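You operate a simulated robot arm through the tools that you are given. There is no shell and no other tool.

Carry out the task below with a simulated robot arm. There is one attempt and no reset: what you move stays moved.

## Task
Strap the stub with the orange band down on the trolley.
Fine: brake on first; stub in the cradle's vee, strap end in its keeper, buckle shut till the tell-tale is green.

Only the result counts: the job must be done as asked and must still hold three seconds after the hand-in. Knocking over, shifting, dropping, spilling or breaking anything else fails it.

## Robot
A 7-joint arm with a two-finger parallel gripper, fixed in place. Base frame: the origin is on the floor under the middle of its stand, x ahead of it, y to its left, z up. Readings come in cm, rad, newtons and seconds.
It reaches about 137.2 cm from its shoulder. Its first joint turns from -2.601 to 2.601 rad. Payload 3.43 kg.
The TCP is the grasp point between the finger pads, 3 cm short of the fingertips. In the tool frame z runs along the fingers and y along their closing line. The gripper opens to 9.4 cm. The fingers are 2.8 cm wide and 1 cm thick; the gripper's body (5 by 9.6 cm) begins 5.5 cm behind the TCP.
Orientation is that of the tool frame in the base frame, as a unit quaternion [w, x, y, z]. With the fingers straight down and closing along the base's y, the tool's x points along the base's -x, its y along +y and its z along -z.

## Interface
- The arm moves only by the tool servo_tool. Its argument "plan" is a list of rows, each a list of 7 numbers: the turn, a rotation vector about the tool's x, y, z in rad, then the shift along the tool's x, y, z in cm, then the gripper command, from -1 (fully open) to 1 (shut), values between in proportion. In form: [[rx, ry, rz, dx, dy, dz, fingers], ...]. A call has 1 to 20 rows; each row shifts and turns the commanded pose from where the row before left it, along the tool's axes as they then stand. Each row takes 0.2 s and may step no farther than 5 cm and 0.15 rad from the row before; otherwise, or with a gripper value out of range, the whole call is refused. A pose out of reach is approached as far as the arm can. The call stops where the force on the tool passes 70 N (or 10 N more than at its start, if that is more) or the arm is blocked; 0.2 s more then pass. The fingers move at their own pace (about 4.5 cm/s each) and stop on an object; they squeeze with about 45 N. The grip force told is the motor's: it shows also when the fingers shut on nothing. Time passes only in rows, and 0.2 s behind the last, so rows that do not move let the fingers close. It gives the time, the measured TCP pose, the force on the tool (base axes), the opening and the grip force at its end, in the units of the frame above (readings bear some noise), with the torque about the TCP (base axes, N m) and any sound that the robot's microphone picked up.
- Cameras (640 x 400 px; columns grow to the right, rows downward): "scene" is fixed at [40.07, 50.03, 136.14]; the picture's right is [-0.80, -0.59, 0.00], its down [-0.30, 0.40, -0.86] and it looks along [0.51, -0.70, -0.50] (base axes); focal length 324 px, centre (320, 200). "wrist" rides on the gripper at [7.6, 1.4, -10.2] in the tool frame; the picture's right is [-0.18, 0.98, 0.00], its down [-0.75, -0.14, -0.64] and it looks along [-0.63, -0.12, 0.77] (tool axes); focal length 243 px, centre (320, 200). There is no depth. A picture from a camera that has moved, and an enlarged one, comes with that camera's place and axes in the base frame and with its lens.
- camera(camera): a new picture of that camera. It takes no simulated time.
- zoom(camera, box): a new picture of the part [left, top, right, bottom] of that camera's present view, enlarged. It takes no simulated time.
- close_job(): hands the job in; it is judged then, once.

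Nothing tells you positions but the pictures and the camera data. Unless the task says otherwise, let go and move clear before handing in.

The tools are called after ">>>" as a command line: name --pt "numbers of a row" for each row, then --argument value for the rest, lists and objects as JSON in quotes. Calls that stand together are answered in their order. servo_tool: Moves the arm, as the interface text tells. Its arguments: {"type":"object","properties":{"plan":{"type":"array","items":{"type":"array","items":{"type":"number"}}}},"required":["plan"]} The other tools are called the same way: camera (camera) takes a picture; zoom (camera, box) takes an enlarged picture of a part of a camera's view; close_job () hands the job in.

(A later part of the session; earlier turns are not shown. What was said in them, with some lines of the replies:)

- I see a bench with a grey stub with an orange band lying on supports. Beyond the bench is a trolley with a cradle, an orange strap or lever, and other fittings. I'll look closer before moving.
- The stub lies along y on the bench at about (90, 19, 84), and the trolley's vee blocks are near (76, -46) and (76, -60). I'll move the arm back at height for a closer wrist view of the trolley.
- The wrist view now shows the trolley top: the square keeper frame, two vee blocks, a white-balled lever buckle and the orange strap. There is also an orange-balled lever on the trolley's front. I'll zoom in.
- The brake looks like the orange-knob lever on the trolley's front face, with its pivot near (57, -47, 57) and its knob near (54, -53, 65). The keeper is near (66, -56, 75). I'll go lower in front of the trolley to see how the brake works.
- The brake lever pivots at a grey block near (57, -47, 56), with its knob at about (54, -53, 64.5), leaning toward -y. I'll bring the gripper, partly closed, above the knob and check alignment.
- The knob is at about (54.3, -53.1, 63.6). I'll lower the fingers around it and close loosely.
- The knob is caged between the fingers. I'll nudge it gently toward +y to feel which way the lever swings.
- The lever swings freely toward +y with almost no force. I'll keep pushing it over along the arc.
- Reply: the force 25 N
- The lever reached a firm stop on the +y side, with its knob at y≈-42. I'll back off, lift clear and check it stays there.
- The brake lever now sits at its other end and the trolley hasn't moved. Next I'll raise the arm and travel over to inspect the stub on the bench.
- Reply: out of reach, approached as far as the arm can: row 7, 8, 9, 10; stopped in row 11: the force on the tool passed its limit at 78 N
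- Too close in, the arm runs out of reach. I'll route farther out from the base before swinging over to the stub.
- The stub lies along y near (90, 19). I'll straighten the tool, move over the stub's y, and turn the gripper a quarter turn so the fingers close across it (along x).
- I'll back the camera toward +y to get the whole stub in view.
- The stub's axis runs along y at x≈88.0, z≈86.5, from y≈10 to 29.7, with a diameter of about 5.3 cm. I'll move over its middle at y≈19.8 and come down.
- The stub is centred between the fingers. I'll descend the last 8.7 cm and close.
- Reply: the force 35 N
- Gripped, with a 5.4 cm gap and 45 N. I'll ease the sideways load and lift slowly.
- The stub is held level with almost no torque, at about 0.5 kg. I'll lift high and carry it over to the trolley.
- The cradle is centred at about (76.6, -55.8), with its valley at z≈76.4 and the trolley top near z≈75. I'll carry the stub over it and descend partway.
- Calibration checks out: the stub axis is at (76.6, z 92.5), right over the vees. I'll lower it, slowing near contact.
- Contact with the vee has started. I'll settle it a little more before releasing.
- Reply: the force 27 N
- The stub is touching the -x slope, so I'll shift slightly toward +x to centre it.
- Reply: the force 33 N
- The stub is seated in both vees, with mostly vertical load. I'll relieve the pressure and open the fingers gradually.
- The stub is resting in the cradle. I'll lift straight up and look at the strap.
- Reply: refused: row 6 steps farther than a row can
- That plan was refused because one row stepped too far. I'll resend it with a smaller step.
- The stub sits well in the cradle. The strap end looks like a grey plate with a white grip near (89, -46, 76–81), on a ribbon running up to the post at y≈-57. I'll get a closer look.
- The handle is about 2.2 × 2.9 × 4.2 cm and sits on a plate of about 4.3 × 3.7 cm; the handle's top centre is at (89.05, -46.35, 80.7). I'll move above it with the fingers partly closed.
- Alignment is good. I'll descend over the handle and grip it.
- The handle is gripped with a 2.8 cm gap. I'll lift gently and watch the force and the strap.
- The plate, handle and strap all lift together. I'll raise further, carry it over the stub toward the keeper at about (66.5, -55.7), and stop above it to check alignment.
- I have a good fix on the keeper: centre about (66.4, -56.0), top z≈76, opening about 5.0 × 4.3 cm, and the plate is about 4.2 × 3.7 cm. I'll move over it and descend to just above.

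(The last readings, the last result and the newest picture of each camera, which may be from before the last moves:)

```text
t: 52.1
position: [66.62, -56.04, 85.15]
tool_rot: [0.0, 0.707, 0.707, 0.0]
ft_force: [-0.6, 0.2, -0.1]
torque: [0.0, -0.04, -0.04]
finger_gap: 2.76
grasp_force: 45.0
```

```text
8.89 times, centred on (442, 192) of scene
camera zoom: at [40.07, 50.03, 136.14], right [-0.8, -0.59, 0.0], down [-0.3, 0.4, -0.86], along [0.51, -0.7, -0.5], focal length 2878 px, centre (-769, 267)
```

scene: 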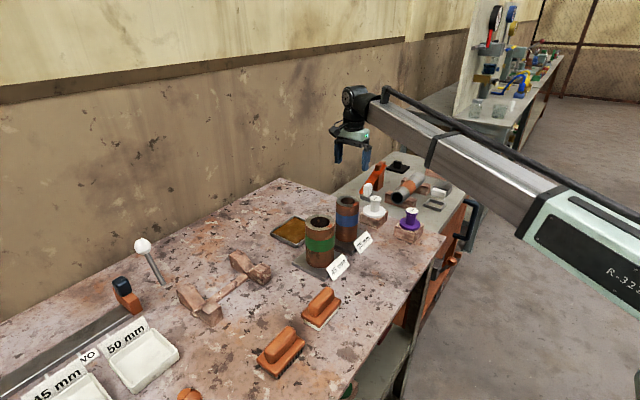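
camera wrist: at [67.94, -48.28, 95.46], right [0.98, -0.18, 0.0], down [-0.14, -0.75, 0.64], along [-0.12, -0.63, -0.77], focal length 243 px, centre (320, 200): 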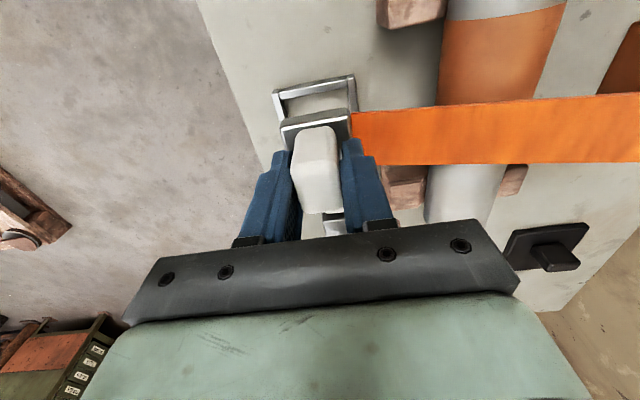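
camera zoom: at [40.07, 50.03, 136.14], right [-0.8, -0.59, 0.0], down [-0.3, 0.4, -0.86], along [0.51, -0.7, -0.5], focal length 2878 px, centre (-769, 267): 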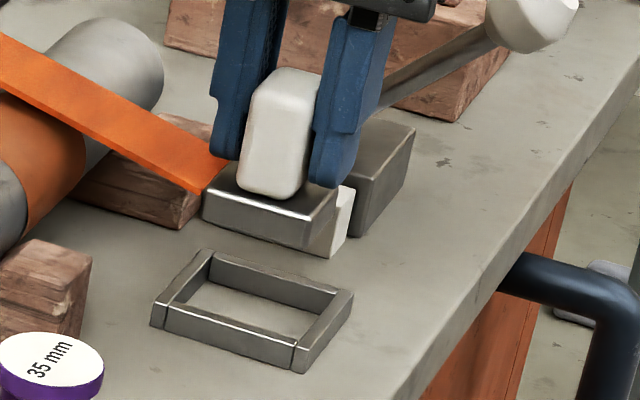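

The plate is nearly aligned over the frame. I'll nudge it about 0.15 cm toward -y and descend in small steps, watching the force.

>>> servo_tool --pt "0 0 0 -0.15 -0.08 1 1" --pt "0 0 0 0 0 1 1" --pt "0 0 0 0 0 0.8 1" --pt "0 0 0 0 0 0 1"

>>> zoom --camera "wrist" --box '[250, 60, 390, 180]'

>>> zoom --camera "scene" --box '[420, 170, 465, 215]'

```text
t: 53.1
position: [66.39, -56.17, 82.47]
tool_rot: [0.0, 0.708, 0.707, 0.001]
ft_force: [-0.3, 0.4, -1.7]
torque: [0.03, 0.03, 0.02]
finger_gap: 2.75
grasp_force: 45.2
```

```text
3.33 times, centred on (320, 120) of wrist
camera zoom: at [67.83, -48.46, 92.75], right [0.98, -0.18, 0.0], down [-0.14, -0.75, 0.64], along [-0.12, -0.63, -0.77], focal length 809 px, centre (320, 467)
```

zoom: 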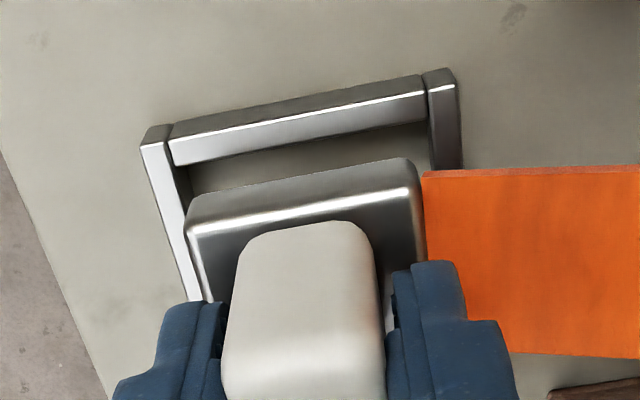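

```text
8.89 times, centred on (442, 192) of scene
camera zoom: at [40.07, 50.03, 136.14], right [-0.8, -0.59, 0.0], down [-0.3, 0.4, -0.86], along [0.51, -0.7, -0.5], focal length 2878 px, centre (-769, 267)
```

zoom: 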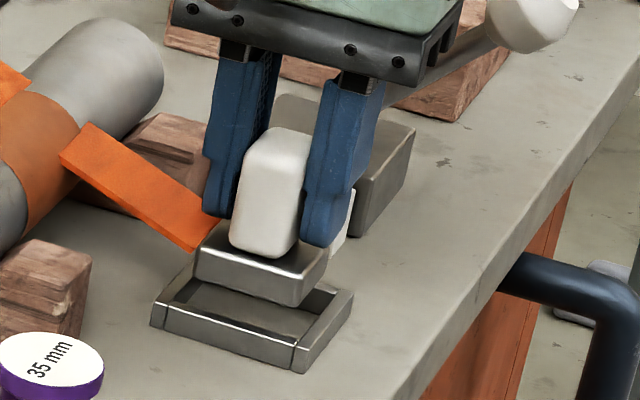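

Alignment within the frame is good, with about 0.4 cm margin all round. I'll lower it in.

>>> servo_tool --pt "0 0 0 0 0 0.6 1" --pt "0 0 0 0 0 0.5 1" --pt "0 0 0 0 0 0.4 1" --pt "0 0 0 0 0 0.3 1" --pt "0 0 0 0 0 0 1"

>>> zoom --camera "scene" --box '[420, 170, 465, 215]'

>>> zoom --camera "wrist" --box '[250, 60, 390, 180]'

```text
t: 54.4
position: [66.51, -56.16, 80.59]
tool_rot: [0.0, 0.707, 0.707, 0.001]
ft_force: [0.0, 0.9, -1.8]
torque: [-0.01, 0.06, 0.0]
finger_gap: 2.78
grasp_force: 44.7
```

```text
8.89 times, centred on (442, 192) of scene
camera zoom: at [40.07, 50.03, 136.14], right [-0.8, -0.59, 0.0], down [-0.3, 0.4, -0.86], along [0.51, -0.7, -0.5], focal length 2878 px, centre (-769, 267)
```

zoom: 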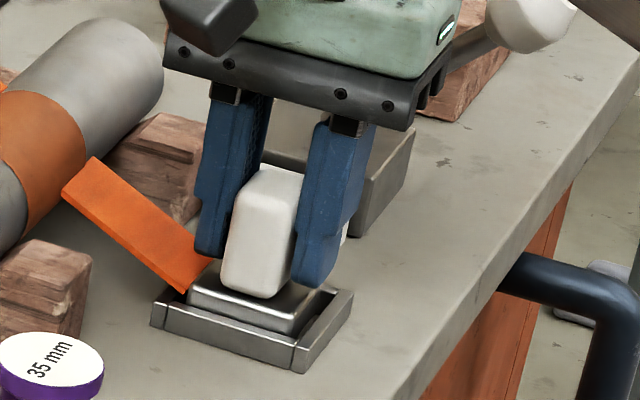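

```text
3.33 times, centred on (320, 120) of wrist
camera zoom: at [67.84, -48.43, 90.91], right [0.98, -0.18, 0.0], down [-0.14, -0.75, 0.64], along [-0.12, -0.63, -0.77], focal length 809 px, centre (320, 467)
```

zoom: 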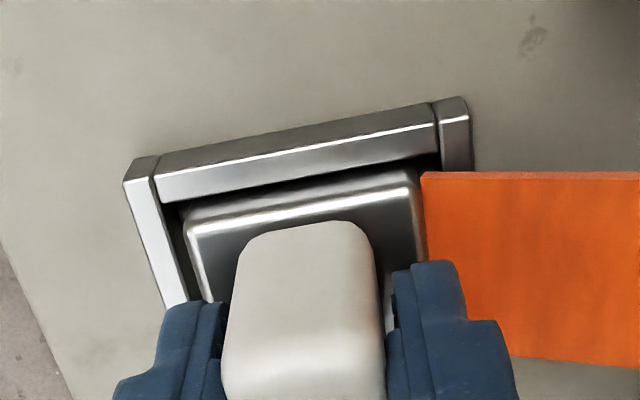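

It's entering the frame cleanly. I'll lower the last few millimetres until it rests.

>>> servo_tool --pt "0 0 0 0 0 0.3 1" --pt "0 0 0 0 0 0.25 1" --pt "0 0 0 0 0 0 1"

>>> zoom --camera "scene" --box '[420, 170, 465, 215]'

```text
t: 55.1
position: [66.43, -56.15, 80.15]
tool_rot: [0.001, 0.707, 0.707, 0.001]
ft_force: [2.5, -1.5, 16.2]
torque: [0.13, 0.01, 0.0]
finger_gap: 2.77
grasp_force: 45.5
```

```text
8.89 times, centred on (442, 192) of scene
camera zoom: at [40.07, 50.03, 136.14], right [-0.8, -0.59, 0.0], down [-0.3, 0.4, -0.86], along [0.51, -0.7, -0.5], focal length 2878 px, centre (-769, 267)
```

zoom: 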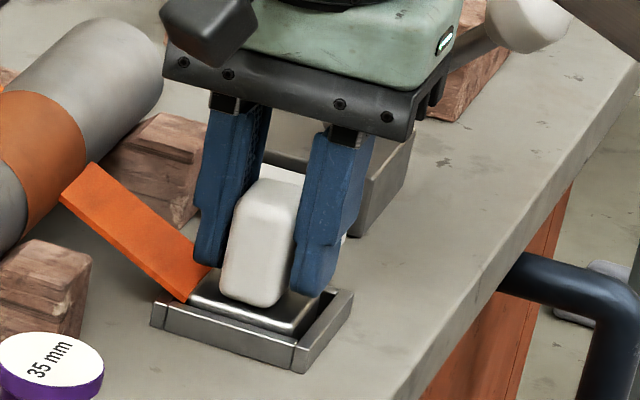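

The plate has bottomed out in the keeper at the same TCP height as when it was stowed. I'll release gently and lift off.

>>> servo_tool --pt "0 0 0 0 0 -0.1 0.4" --pt "0 0 0 0 0 0 0.3" --pt "0 0 0 0 0 0 0.1" --pt "0 0 0 0 0 0 0"

>>> zoom --camera "scene" --box '[420, 170, 465, 215]'

>>> camera --camera "wrist"

```text
t: 56.1
position: [66.39, -56.15, 80.15]
tool_rot: [-0.001, 0.707, 0.707, 0.001]
ft_force: [-0.1, -0.2, 0.1]
torque: [0.02, -0.02, -0.02]
finger_gap: 4.7
grasp_force: 0.0
```

```text
8.89 times, centred on (442, 192) of scene
camera zoom: at [40.07, 50.03, 136.14], right [-0.8, -0.59, 0.0], down [-0.3, 0.4, -0.86], along [0.51, -0.7, -0.5], focal length 2878 px, centre (-769, 267)
```

zoom: 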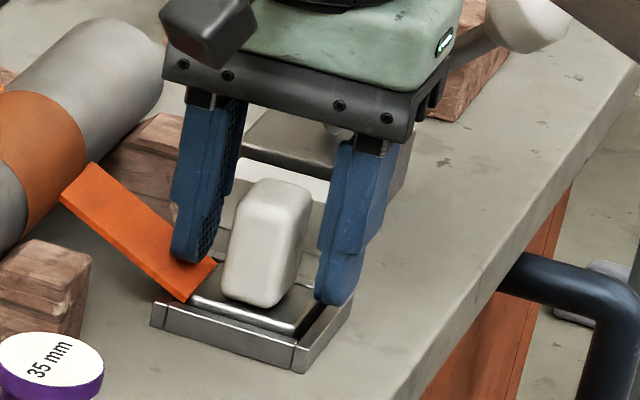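

```text
taken
camera wrist: at [67.79, -48.43, 90.42], right [0.98, -0.18, 0.0], down [-0.14, -0.75, 0.64], along [-0.12, -0.63, -0.77], focal length 243 px, centre (320, 200)
```

wrist: 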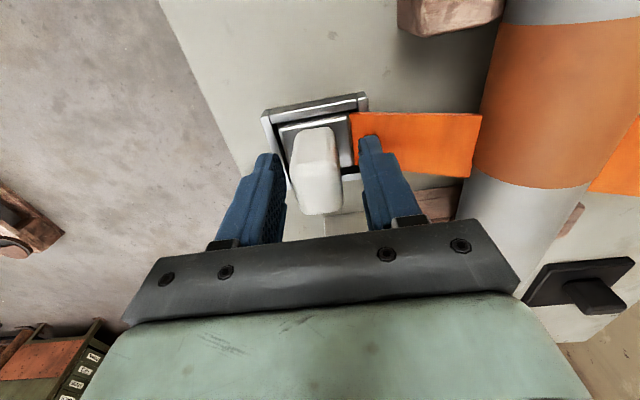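

Released, and the strap end stays in the keeper. I'll rise clear and view the buckle lever, whose ball is near (60.8, -67.6, 86.4).

>>> servo_tool --pt "0 0 0 0 0 -1.5 0" --pt "0 0 0 0 0 -2.5 0" --pt "0 0 0 0 0 -4 -0.3" --pt "0 0 0 0 0 -4 -0.3" --pt "0 0 0 0 0 -4 -0.3" --pt "0 0 0 0 0 -4 -0.3" --pt "0 0 0 0 -2 -2 -0.3" --pt "0 0 0 0 -3.6 0 -0.3" --pt "0 0 0 0 0 0 -0.3"

>>> camera --camera "wrist"

>>> zoom --camera "scene" --box '[360, 130, 490, 220]'

```text
t: 58.1
position: [60.68, -56.27, 102.06]
tool_rot: [-0.001, 0.707, 0.707, 0.001]
ft_force: [-0.5, -0.3, 0.4]
torque: [0.03, 0.0, -0.01]
finger_gap: 6.13
grasp_force: 0.0
```

```text
taken
camera wrist: at [62.13, -48.45, 112.41], right [0.98, -0.18, 0.0], down [-0.14, -0.75, 0.64], along [-0.12, -0.63, -0.77], focal length 243 px, centre (320, 200)
```

wrist: 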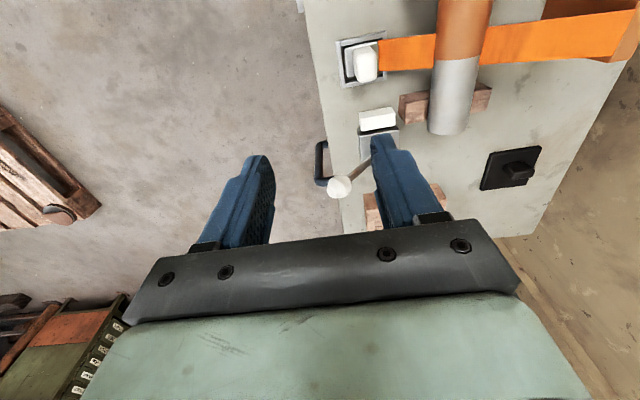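

```text
4.44 times, centred on (425, 175) of scene
camera zoom: at [40.07, 50.03, 136.14], right [-0.8, -0.59, 0.0], down [-0.3, 0.4, -0.86], along [0.51, -0.7, -0.5], focal length 1439 px, centre (-147, 311)
```

zoom: 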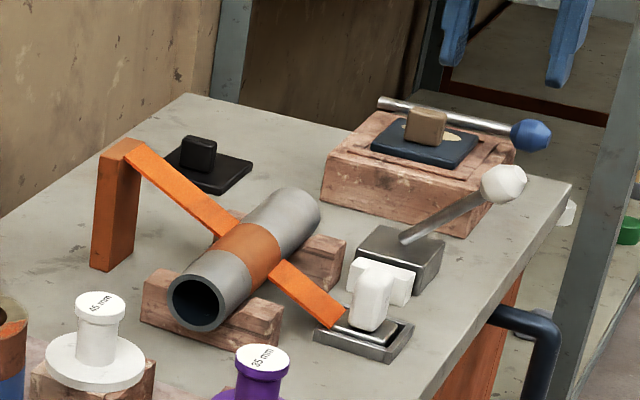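

>>> zoom --camera "wrist" --box '[290, 80, 450, 220]'

>>> zoom --camera "scene" --box '[425, 155, 475, 205]'

```text
2.86 times, centred on (370, 150) of wrist
camera zoom: at [62.13, -48.45, 112.41], right [0.98, -0.18, 0.0], down [-0.14, -0.75, 0.64], along [-0.12, -0.63, -0.77], focal length 693 px, centre (177, 343)
```

zoom: 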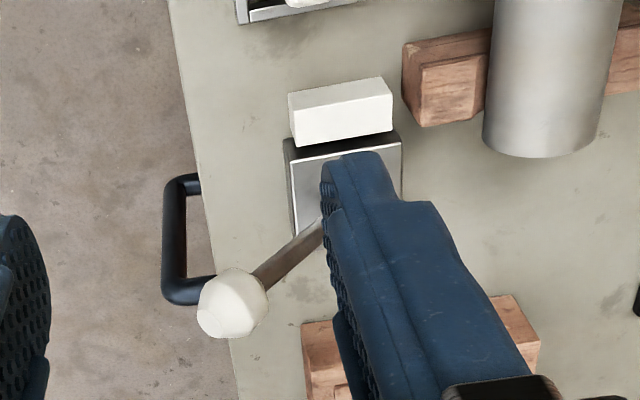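

```text
8.00 times, centred on (450, 180) of scene
camera zoom: at [40.07, 50.03, 136.14], right [-0.8, -0.59, 0.0], down [-0.3, 0.4, -0.86], along [0.51, -0.7, -0.5], focal length 2590 px, centre (-720, 360)
```

zoom: 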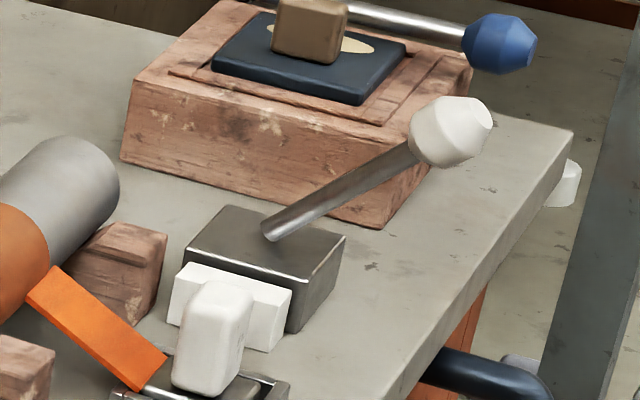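

The buckle ball is at about (61.2, -68.5, 85.4), leaning toward -x from a pivot near (67.7, -68.2, 77.5). I'll move above it with the fingers straddling along x.

>>> servo_tool --pt "0 0 0 -4.07 0.17 0 -0.3" --pt "0 0 0 -4.07 0.17 0 -0.3" --pt "0 0 0 -4.07 0.17 0 -0.3" --pt "0 0 0 0 0 4 -0.3" --pt "0 0 0 0 0 4 -0.3" --pt "0 0 0 0 0 0 -0.3"

>>> camera --camera "wrist"

>>> zoom --camera "scene" --box '[400, 130, 490, 210]'

```text
t: 59.5
position: [61.44, -68.44, 94.18]
tool_rot: [-0.001, 0.707, 0.707, 0.001]
ft_force: [0.2, 0.2, -0.3]
torque: [-0.03, 0.01, 0.01]
finger_gap: 6.11
grasp_force: 0.1
```

```text
taken
camera wrist: at [62.76, -60.67, 104.5], right [0.98, -0.18, 0.0], down [-0.14, -0.75, 0.64], along [-0.12, -0.63, -0.77], focal length 243 px, centre (320, 200)
```

wrist: 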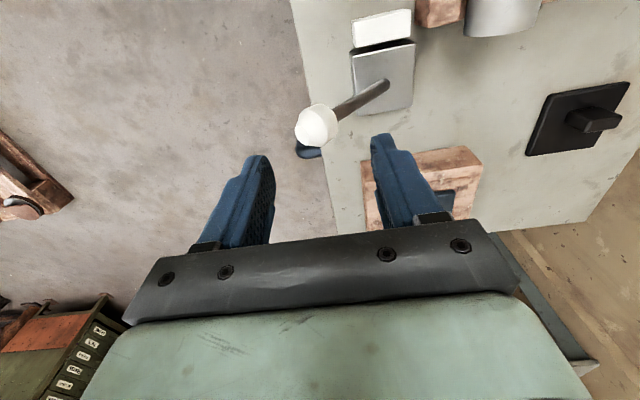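

```text
5.00 times, centred on (445, 170) of scene
camera zoom: at [40.07, 50.03, 136.14], right [-0.8, -0.59, 0.0], down [-0.3, 0.4, -0.86], along [0.51, -0.7, -0.5], focal length 1619 px, centre (-305, 350)
```

zoom: 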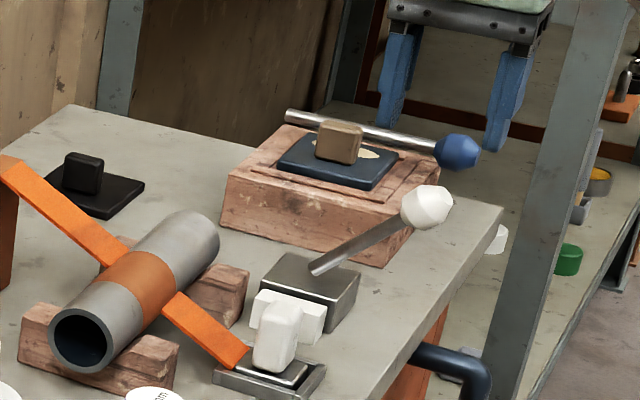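

>>> servo_tool --pt "0 0 0 -0.2 -0.2 3 -0.3" --pt "0 0 0 0 0 2 -0.3" --pt "0 0 0 0 0 1.8 -0.3" --pt "0 0 0 0 0 0 0.1" --pt "0 0 0 0 0 0 0.1"

>>> camera --camera "wrist"

>>> zoom --camera "scene" --box '[400, 130, 490, 210]'

```text
t: 60.8
position: [61.21, -68.59, 87.43]
tool_rot: [0.0, 0.707, 0.707, 0.001]
ft_force: [-0.1, 0.9, -0.3]
torque: [0.01, -0.03, -0.02]
finger_gap: 4.25
grasp_force: 0.1
```

```text
taken
camera wrist: at [62.57, -60.82, 97.67], right [0.98, -0.18, 0.0], down [-0.14, -0.75, 0.64], along [-0.12, -0.63, -0.77], focal length 243 px, centre (320, 200)
```

wrist: 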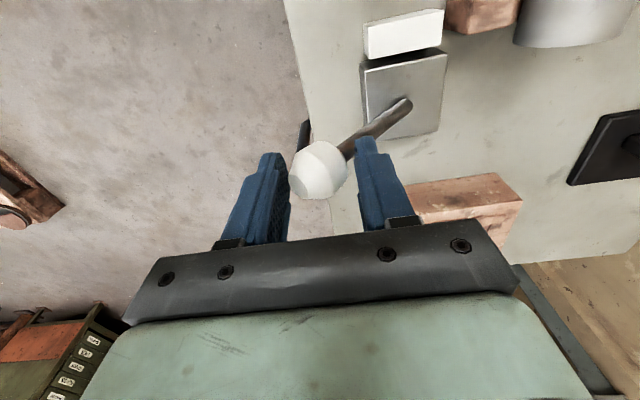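

```text
5.00 times, centred on (445, 170) of scene
camera zoom: at [40.07, 50.03, 136.14], right [-0.8, -0.59, 0.0], down [-0.3, 0.4, -0.86], along [0.51, -0.7, -0.5], focal length 1619 px, centre (-305, 350)
```

zoom: 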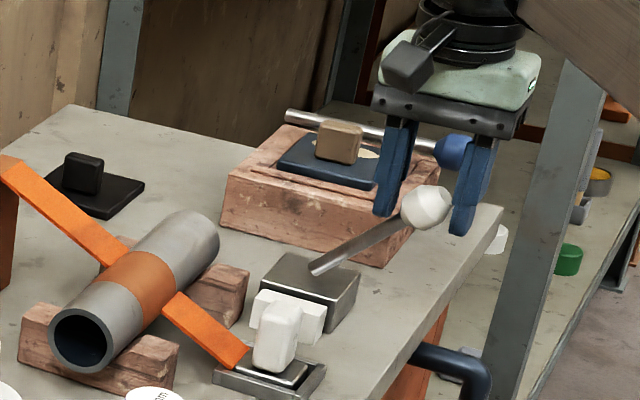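

The ball is caged. I'll push it gently toward +x to feel whether the lever swings that way.

>>> servo_tool --pt "0 0 0 0 0.5 -0.1 0.12" --pt "0 0 0 0 0.5 -0.25 0.12" --pt "0 0 0 0 0.5 -0.3 0.12"

>>> camera --camera "wrist"

```text
t: 61.5
position: [62.68, -68.49, 87.97]
tool_rot: [-0.001, 0.707, 0.707, 0.001]
ft_force: [-1.5, 0.4, 0.6]
torque: [0.0, 0.05, 0.03]
finger_gap: 4.28
grasp_force: 1.4
```

```text
taken
camera wrist: at [64.04, -60.76, 98.31], right [0.98, -0.18, 0.0], down [-0.14, -0.75, 0.64], along [-0.12, -0.63, -0.77], focal length 243 px, centre (320, 200)
```

wrist: 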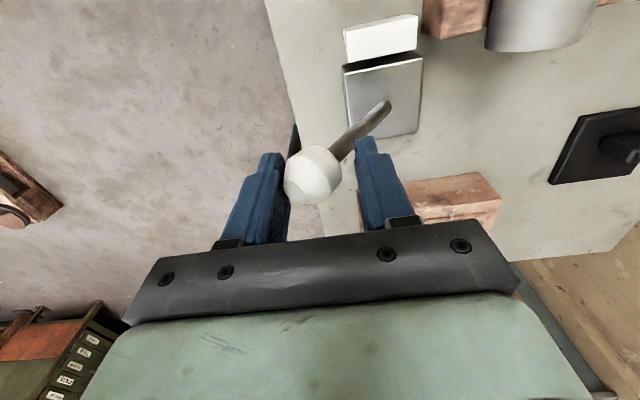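

The lever moves freely toward +x. I'll continue along the arc in small steps.

>>> servo_tool --pt "0 0 0 0 0.6 -0.25 0.12" --pt "0 0 0 0 0.6 -0.25 0.12" --pt "0 0 0 0 0.6 -0.2 0.12" --pt "0 0 0 0 0.6 -0.15 0.12" --pt "0 0 0 0 0.6 -0.1 0.12"

>>> camera --camera "wrist"

>>> zoom --camera "scene" --box '[400, 130, 490, 210]'

```text
t: 62.8
position: [65.62, -68.53, 88.94]
tool_rot: [-0.001, 0.707, 0.707, 0.0]
ft_force: [-1.2, -0.1, 0.2]
torque: [0.01, 0.07, -0.03]
finger_gap: 4.2
grasp_force: 0.7
```

```text
taken
camera wrist: at [66.97, -60.79, 99.26], right [0.98, -0.18, 0.0], down [-0.14, -0.75, 0.64], along [-0.12, -0.63, -0.77], focal length 243 px, centre (320, 200)
```

wrist: 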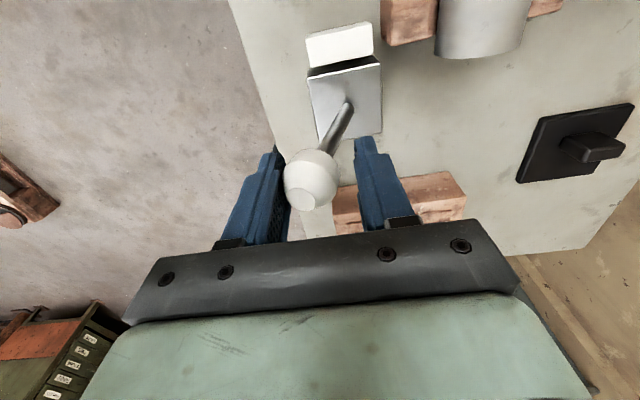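

```text
5.00 times, centred on (445, 170) of scene
camera zoom: at [40.07, 50.03, 136.14], right [-0.8, -0.59, 0.0], down [-0.3, 0.4, -0.86], along [0.51, -0.7, -0.5], focal length 1619 px, centre (-305, 350)
```

zoom: 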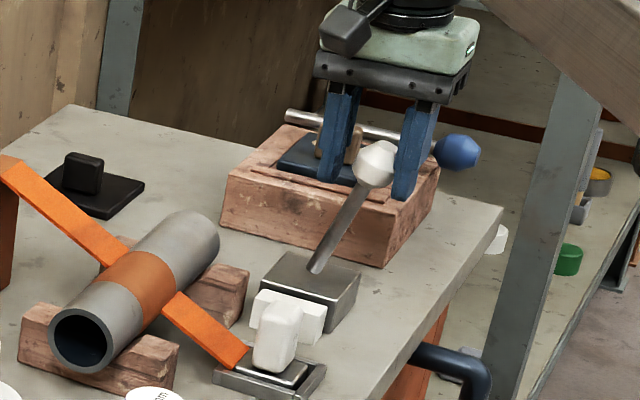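

>>> servo_tool --pt "0 0 0 0 0.7 -0.1 0.12" --pt "0 0 0 0 0.7 -0.1 0.12" --pt "0 0 0 0 0.7 0 0.12" --pt "0 0 0 0 0.7 0 0.12" --pt "0 0 0 0 0.7 0.1 0.12" --pt "0 0 0 0 0.7 0.15 0.12"

>>> camera --camera "wrist"

>>> zoom --camera "scene" --box '[400, 130, 490, 210]'

```text
t: 64.2
position: [69.85, -68.48, 88.85]
tool_rot: [0.0, 0.707, 0.707, 0.001]
ft_force: [0.6, 0.6, 0.2]
torque: [-0.05, -0.01, 0.01]
finger_gap: 4.14
grasp_force: 0.2
```

```text
taken
camera wrist: at [71.22, -60.85, 99.24], right [0.98, -0.18, 0.0], down [-0.14, -0.75, 0.64], along [-0.12, -0.63, -0.77], focal length 243 px, centre (320, 200)
```

wrist: 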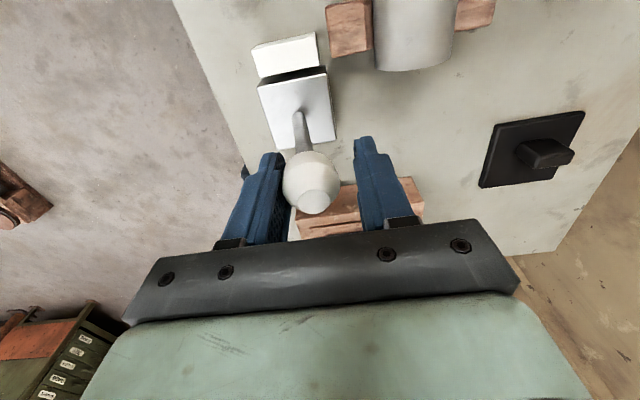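

```text
5.00 times, centred on (445, 170) of scene
camera zoom: at [40.07, 50.03, 136.14], right [-0.8, -0.59, 0.0], down [-0.3, 0.4, -0.86], along [0.51, -0.7, -0.5], focal length 1619 px, centre (-305, 350)
```

zoom: 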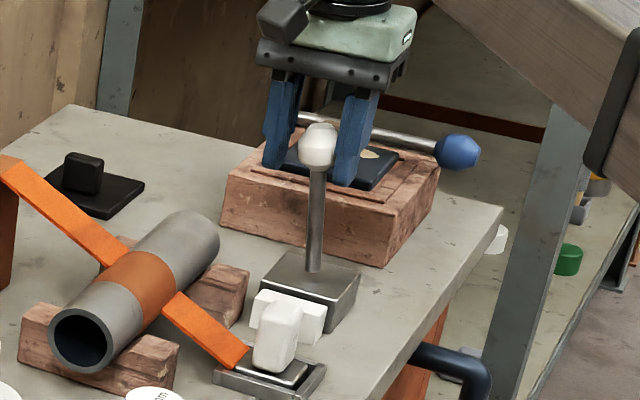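

>>> servo_tool --pt "0 0 0 0 0.6 0.15 0.12" --pt "0 0 0 0 0.6 0.2 0.12" --pt "0 0 0 0 0.6 0.25 0.12" --pt "0 0 0 0 0.6 0.35 0.12"

>>> zoom --camera "scene" --box '[400, 130, 490, 210]'

>>> camera --camera "wrist"

```text
t: 65.2
position: [72.29, -68.48, 87.93]
tool_rot: [0.0, 0.707, 0.707, 0.001]
ft_force: [-0.3, 0.0, -1.0]
torque: [0.02, 0.01, -0.02]
finger_gap: 4.17
grasp_force: 0.3
```

```text
5.00 times, centred on (445, 170) of scene
camera zoom: at [40.07, 50.03, 136.14], right [-0.8, -0.59, 0.0], down [-0.3, 0.4, -0.86], along [0.51, -0.7, -0.5], focal length 1619 px, centre (-305, 350)
```

zoom: 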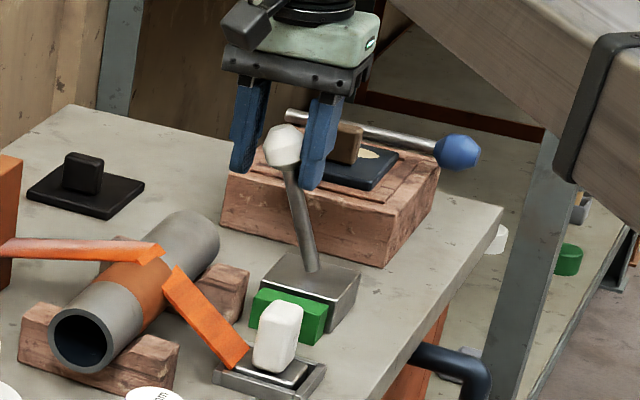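

```text
taken
camera wrist: at [73.6, -60.84, 98.29], right [0.98, -0.18, 0.0], down [-0.14, -0.75, 0.64], along [-0.12, -0.63, -0.77], focal length 243 px, centre (320, 200)
```

wrist: 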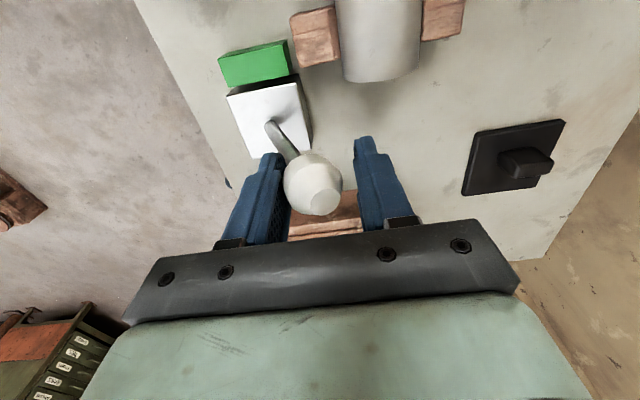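

The tell-tale has turned green and the strap now wraps over the stub. I'll ease the lever a little farther toward its stop in tiny steps, checking that it stays green.

>>> servo_tool --pt "0 0 0 0 0.4 0.25 0.12" --pt "0 0 0 0 0.3 0.2 0.12"

>>> zoom --camera "scene" --box '[400, 130, 490, 210]'

>>> camera --camera "wrist"

```text
t: 65.8
position: [72.94, -68.66, 87.49]
tool_rot: [-0.001, 0.708, 0.706, -0.001]
ft_force: [-2.8, -0.3, 0.0]
torque: [0.0, 0.02, 0.03]
finger_gap: 4.33
grasp_force: 1.2
```

```text
5.00 times, centred on (445, 170) of scene
camera zoom: at [40.07, 50.03, 136.14], right [-0.8, -0.59, 0.0], down [-0.3, 0.4, -0.86], along [0.51, -0.7, -0.5], focal length 1619 px, centre (-305, 350)
```

zoom: 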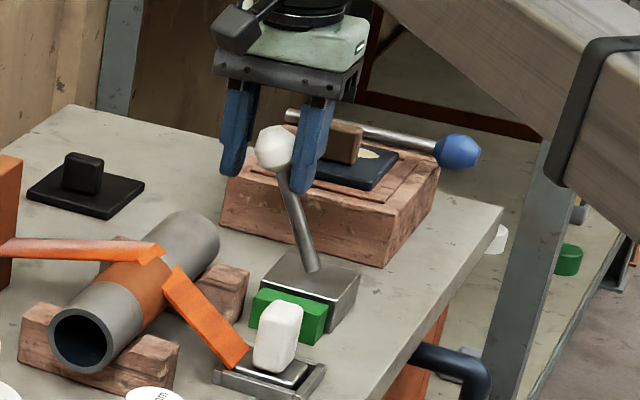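

```text
taken
camera wrist: at [74.25, -60.85, 97.84], right [0.98, -0.19, 0.0], down [-0.14, -0.75, 0.64], along [-0.12, -0.63, -0.77], focal length 243 px, centre (320, 200)
```

wrist: 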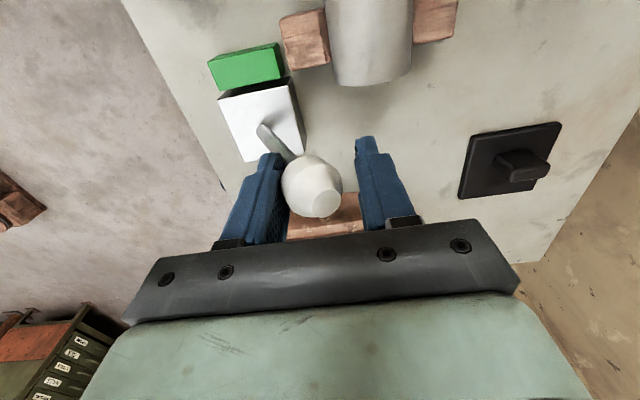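

>>> servo_tool --pt "0 0 0 0 0.3 0.2 0.12" --pt "0 0 0 0 0.2 0.15 0.12"

>>> zoom --camera "scene" --box '[400, 130, 490, 210]'

```text
t: 66.3
position: [73.23, -68.62, 87.14]
tool_rot: [-0.002, 0.708, 0.706, 0.0]
ft_force: [-16.1, -0.5, 6.0]
torque: [-0.01, 0.2, 0.03]
finger_gap: 5.05
grasp_force: 8.6
```

```text
5.00 times, centred on (445, 170) of scene
camera zoom: at [40.07, 50.03, 136.14], right [-0.8, -0.59, 0.0], down [-0.3, 0.4, -0.86], along [0.51, -0.7, -0.5], focal length 1619 px, centre (-305, 350)
```

zoom: 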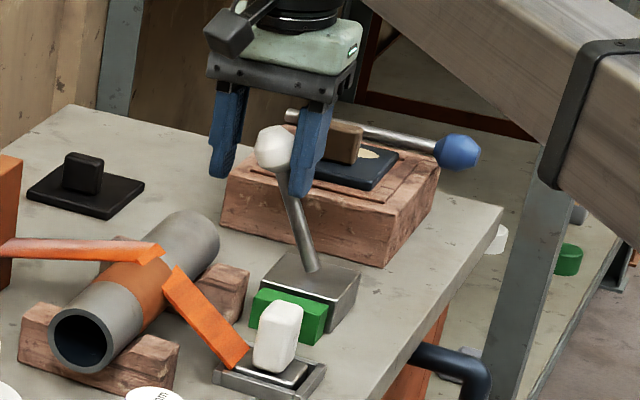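

The lever is at its stop and the tell-tale is green. I'll back off, open and lift clear.

>>> servo_tool --pt "0 0 0 0 -0.4 0 0.0" --pt "0 0 0 0 -0.3 0 -0.2" --pt "0 0 0 0 0 0 -0.25" --pt "0 0 0 0 0 -2.5 -0.25" --pt "0 0 0 0 0 -4 -0.25" --pt "0 0 0 0 0 -4 -0.25" --pt "0 0 0 0 0 -4 -0.25" --pt "0 0 0 4 0 -2 -0.5" --pt "0 0 0 4 0 0 -0.5" --pt "0 0 0 4 0 0 -0.5" --pt "0 0 0 4 0 0 -0.5" --pt "0 0 0 4 0 0 -0.5"

>>> camera --camera "scene"

>>> camera --camera "wrist"

>>> zoom --camera "scene" --box '[350, 130, 490, 280]'

```text
t: 69.0
position: [72.69, -48.45, 103.57]
tool_rot: [0.0, 0.708, 0.706, 0.001]
ft_force: [0.0, 0.0, 0.0]
torque: [0.01, -0.01, -0.01]
finger_gap: 7.05
grasp_force: 0.1
```

```text
taken
```

scene: 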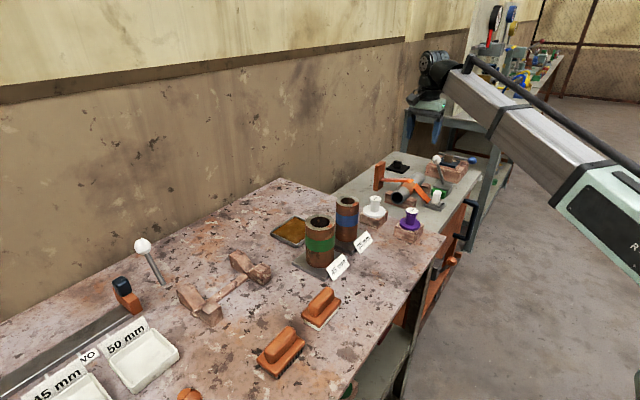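

```text
taken
camera wrist: at [74.08, -40.72, 114.0], right [0.98, -0.19, 0.0], down [-0.14, -0.75, 0.64], along [-0.12, -0.63, -0.77], focal length 243 px, centre (320, 200)
```

wrist: 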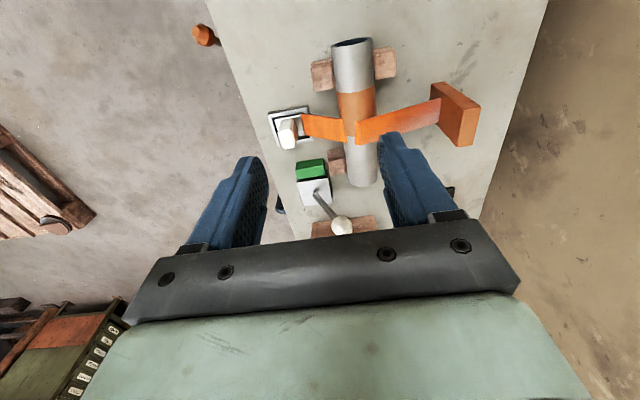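

```text
2.67 times, centred on (420, 205) of scene
camera zoom: at [40.07, 50.03, 136.14], right [-0.8, -0.59, 0.0], down [-0.3, 0.4, -0.86], along [0.51, -0.7, -0.5], focal length 864 px, centre (53, 187)
```

zoom: 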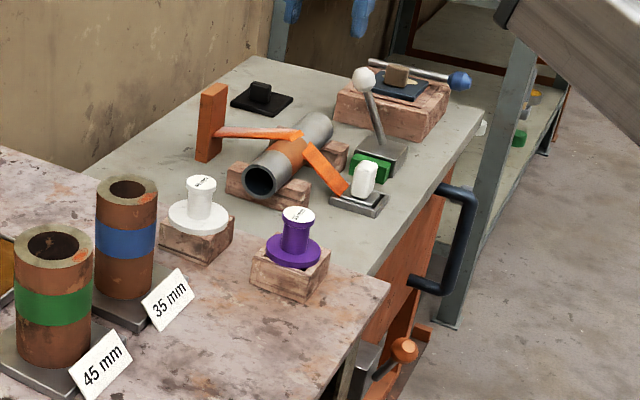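

>>> zoom --camera "wrist" --box '[240, 30, 480, 240]'

>>> zoom --camera "scene" --box '[410, 155, 470, 215]'

>>> zoom --camera "scene" --box '[420, 220, 480, 300]'

```text
1.90 times, centred on (360, 135) of wrist
camera zoom: at [74.08, -40.72, 114.0], right [0.98, -0.19, 0.0], down [-0.14, -0.75, 0.64], along [-0.12, -0.63, -0.77], focal length 462 px, centre (244, 324)
```

zoom: 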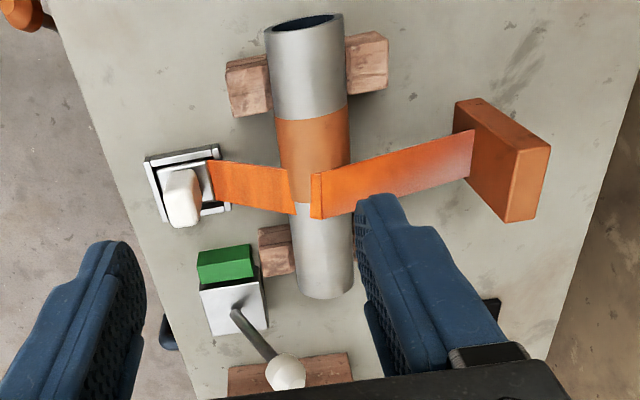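

```text
6.67 times, centred on (440, 185) of scene
camera zoom: at [40.07, 50.03, 136.14], right [-0.8, -0.59, 0.0], down [-0.3, 0.4, -0.86], along [0.51, -0.7, -0.5], focal length 2159 px, centre (-480, 300)
```

zoom: 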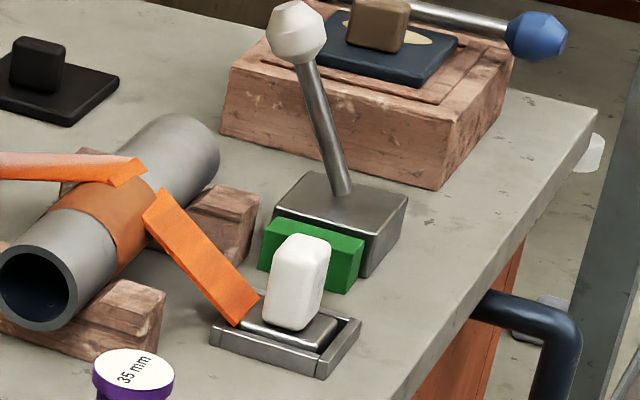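

```text
5.00 times, centred on (450, 260) of scene
camera zoom: at [40.07, 50.03, 136.14], right [-0.8, -0.59, 0.0], down [-0.3, 0.4, -0.86], along [0.51, -0.7, -0.5], focal length 1619 px, centre (-330, -100)
```

zoom: 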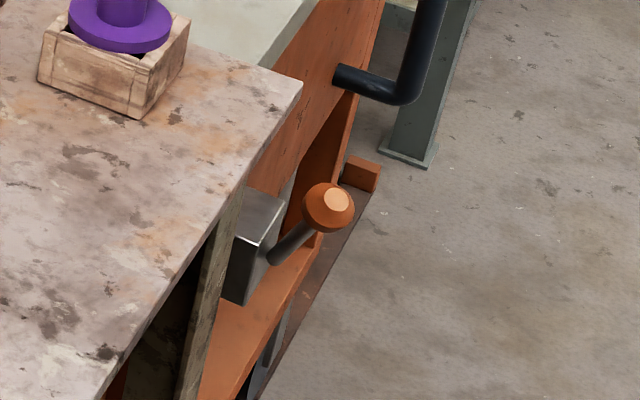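

The stub is in the vee, the strap end is in its keeper, the tell-tale is green and the brake lever is thrown. I'll wait a moment at height and check that everything holds.

>>> servo_tool --pt "0 0 0 0 0 -4 -0.5" --pt "0 0 0 3 0 0 -0.5" --pt "0 0 0 0 0 0 -0.5" --pt "0 0 0 0 0 0 -0.5" --pt "0 0 0 0 0 0 -0.5" --pt "0 0 0 0 0 0 -0.5" --pt "0 0 0 0 0 0 -0.5" --pt "0 0 0 0 0 0 -0.5" --pt "0 0 0 0 0 0 -0.5" --pt "0 0 0 0 0 0 -0.5" --pt "0 0 0 0 0 0 -0.5" --pt "0 0 0 0 0 0 -0.5" --pt "0 0 0 0 0 0 -0.5" --pt "0 0 0 0 0 0 -0.5" --pt "0 0 0 0 0 0 -0.5" --pt "0 0 0 0 0 0 -0.5"

>>> zoom --camera "scene" --box '[350, 130, 490, 280]'

>>> camera --camera "wrist"

```text
t: 72.3
position: [72.79, -45.61, 107.67]
tool_rot: [-0.001, 0.707, 0.707, 0.001]
ft_force: [-0.6, -0.5, 0.0]
torque: [-0.01, -0.01, -0.02]
finger_gap: 7.05
grasp_force: 0.0
```

```text
2.67 times, centred on (420, 205) of scene
camera zoom: at [40.07, 50.03, 136.14], right [-0.8, -0.59, 0.0], down [-0.3, 0.4, -0.86], along [0.51, -0.7, -0.5], focal length 864 px, centre (53, 187)
```

zoom: 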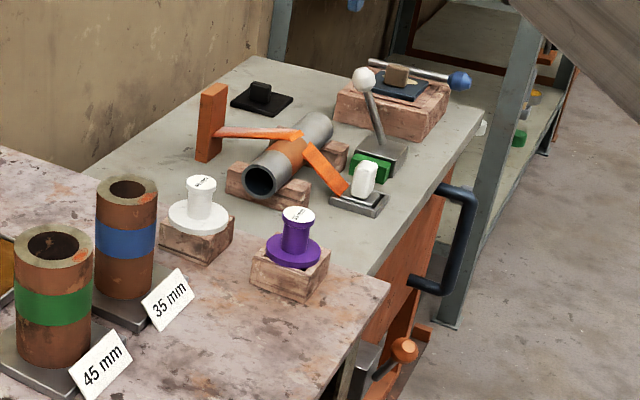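

```text
taken
camera wrist: at [74.07, -37.84, 117.96], right [0.98, -0.18, 0.0], down [-0.14, -0.75, 0.64], along [-0.12, -0.63, -0.77], focal length 243 px, centre (320, 200)
```

wrist: 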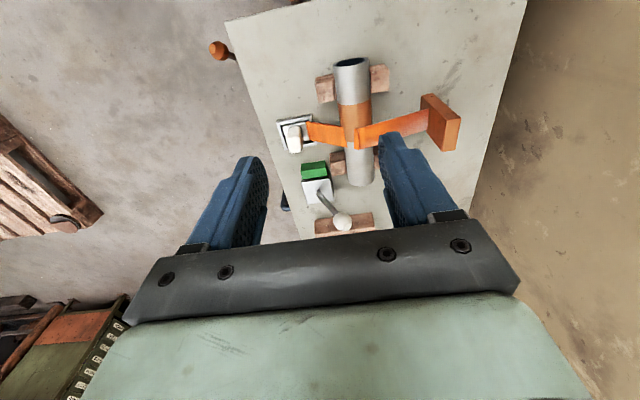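

Everything held for over three seconds: the tell-tale is still green, the stub is strapped in the vee, the strap end is in its keeper, and the brake lever is at its stop. The arm is clear, so I'm handing in.

>>> close_job

```text
The job is handed in.
```

The stub with the orange band is strapped down on the trolley, and I've handed the job in.

- **Brake:** I moved the orange-knob lever over to its other end stop before anything else. Nothing on the trolley shows brake on or off, so I took that end to be "on". The trolley did not move when I pushed 23 N against the stop.
- **Stub:** it rests in both vee blocks of the cradle.
- **Strap:** the strap end sits flat inside its keeper frame, and the strap runs over the stub.
- **Buckle:** the white-ball lever is at its stop and the tell-tale is green.

With the gripper clear, I waited about three seconds before handing in. The tell-tale was still green and nothing had shifted. I saw nothing else knocked over or moved.
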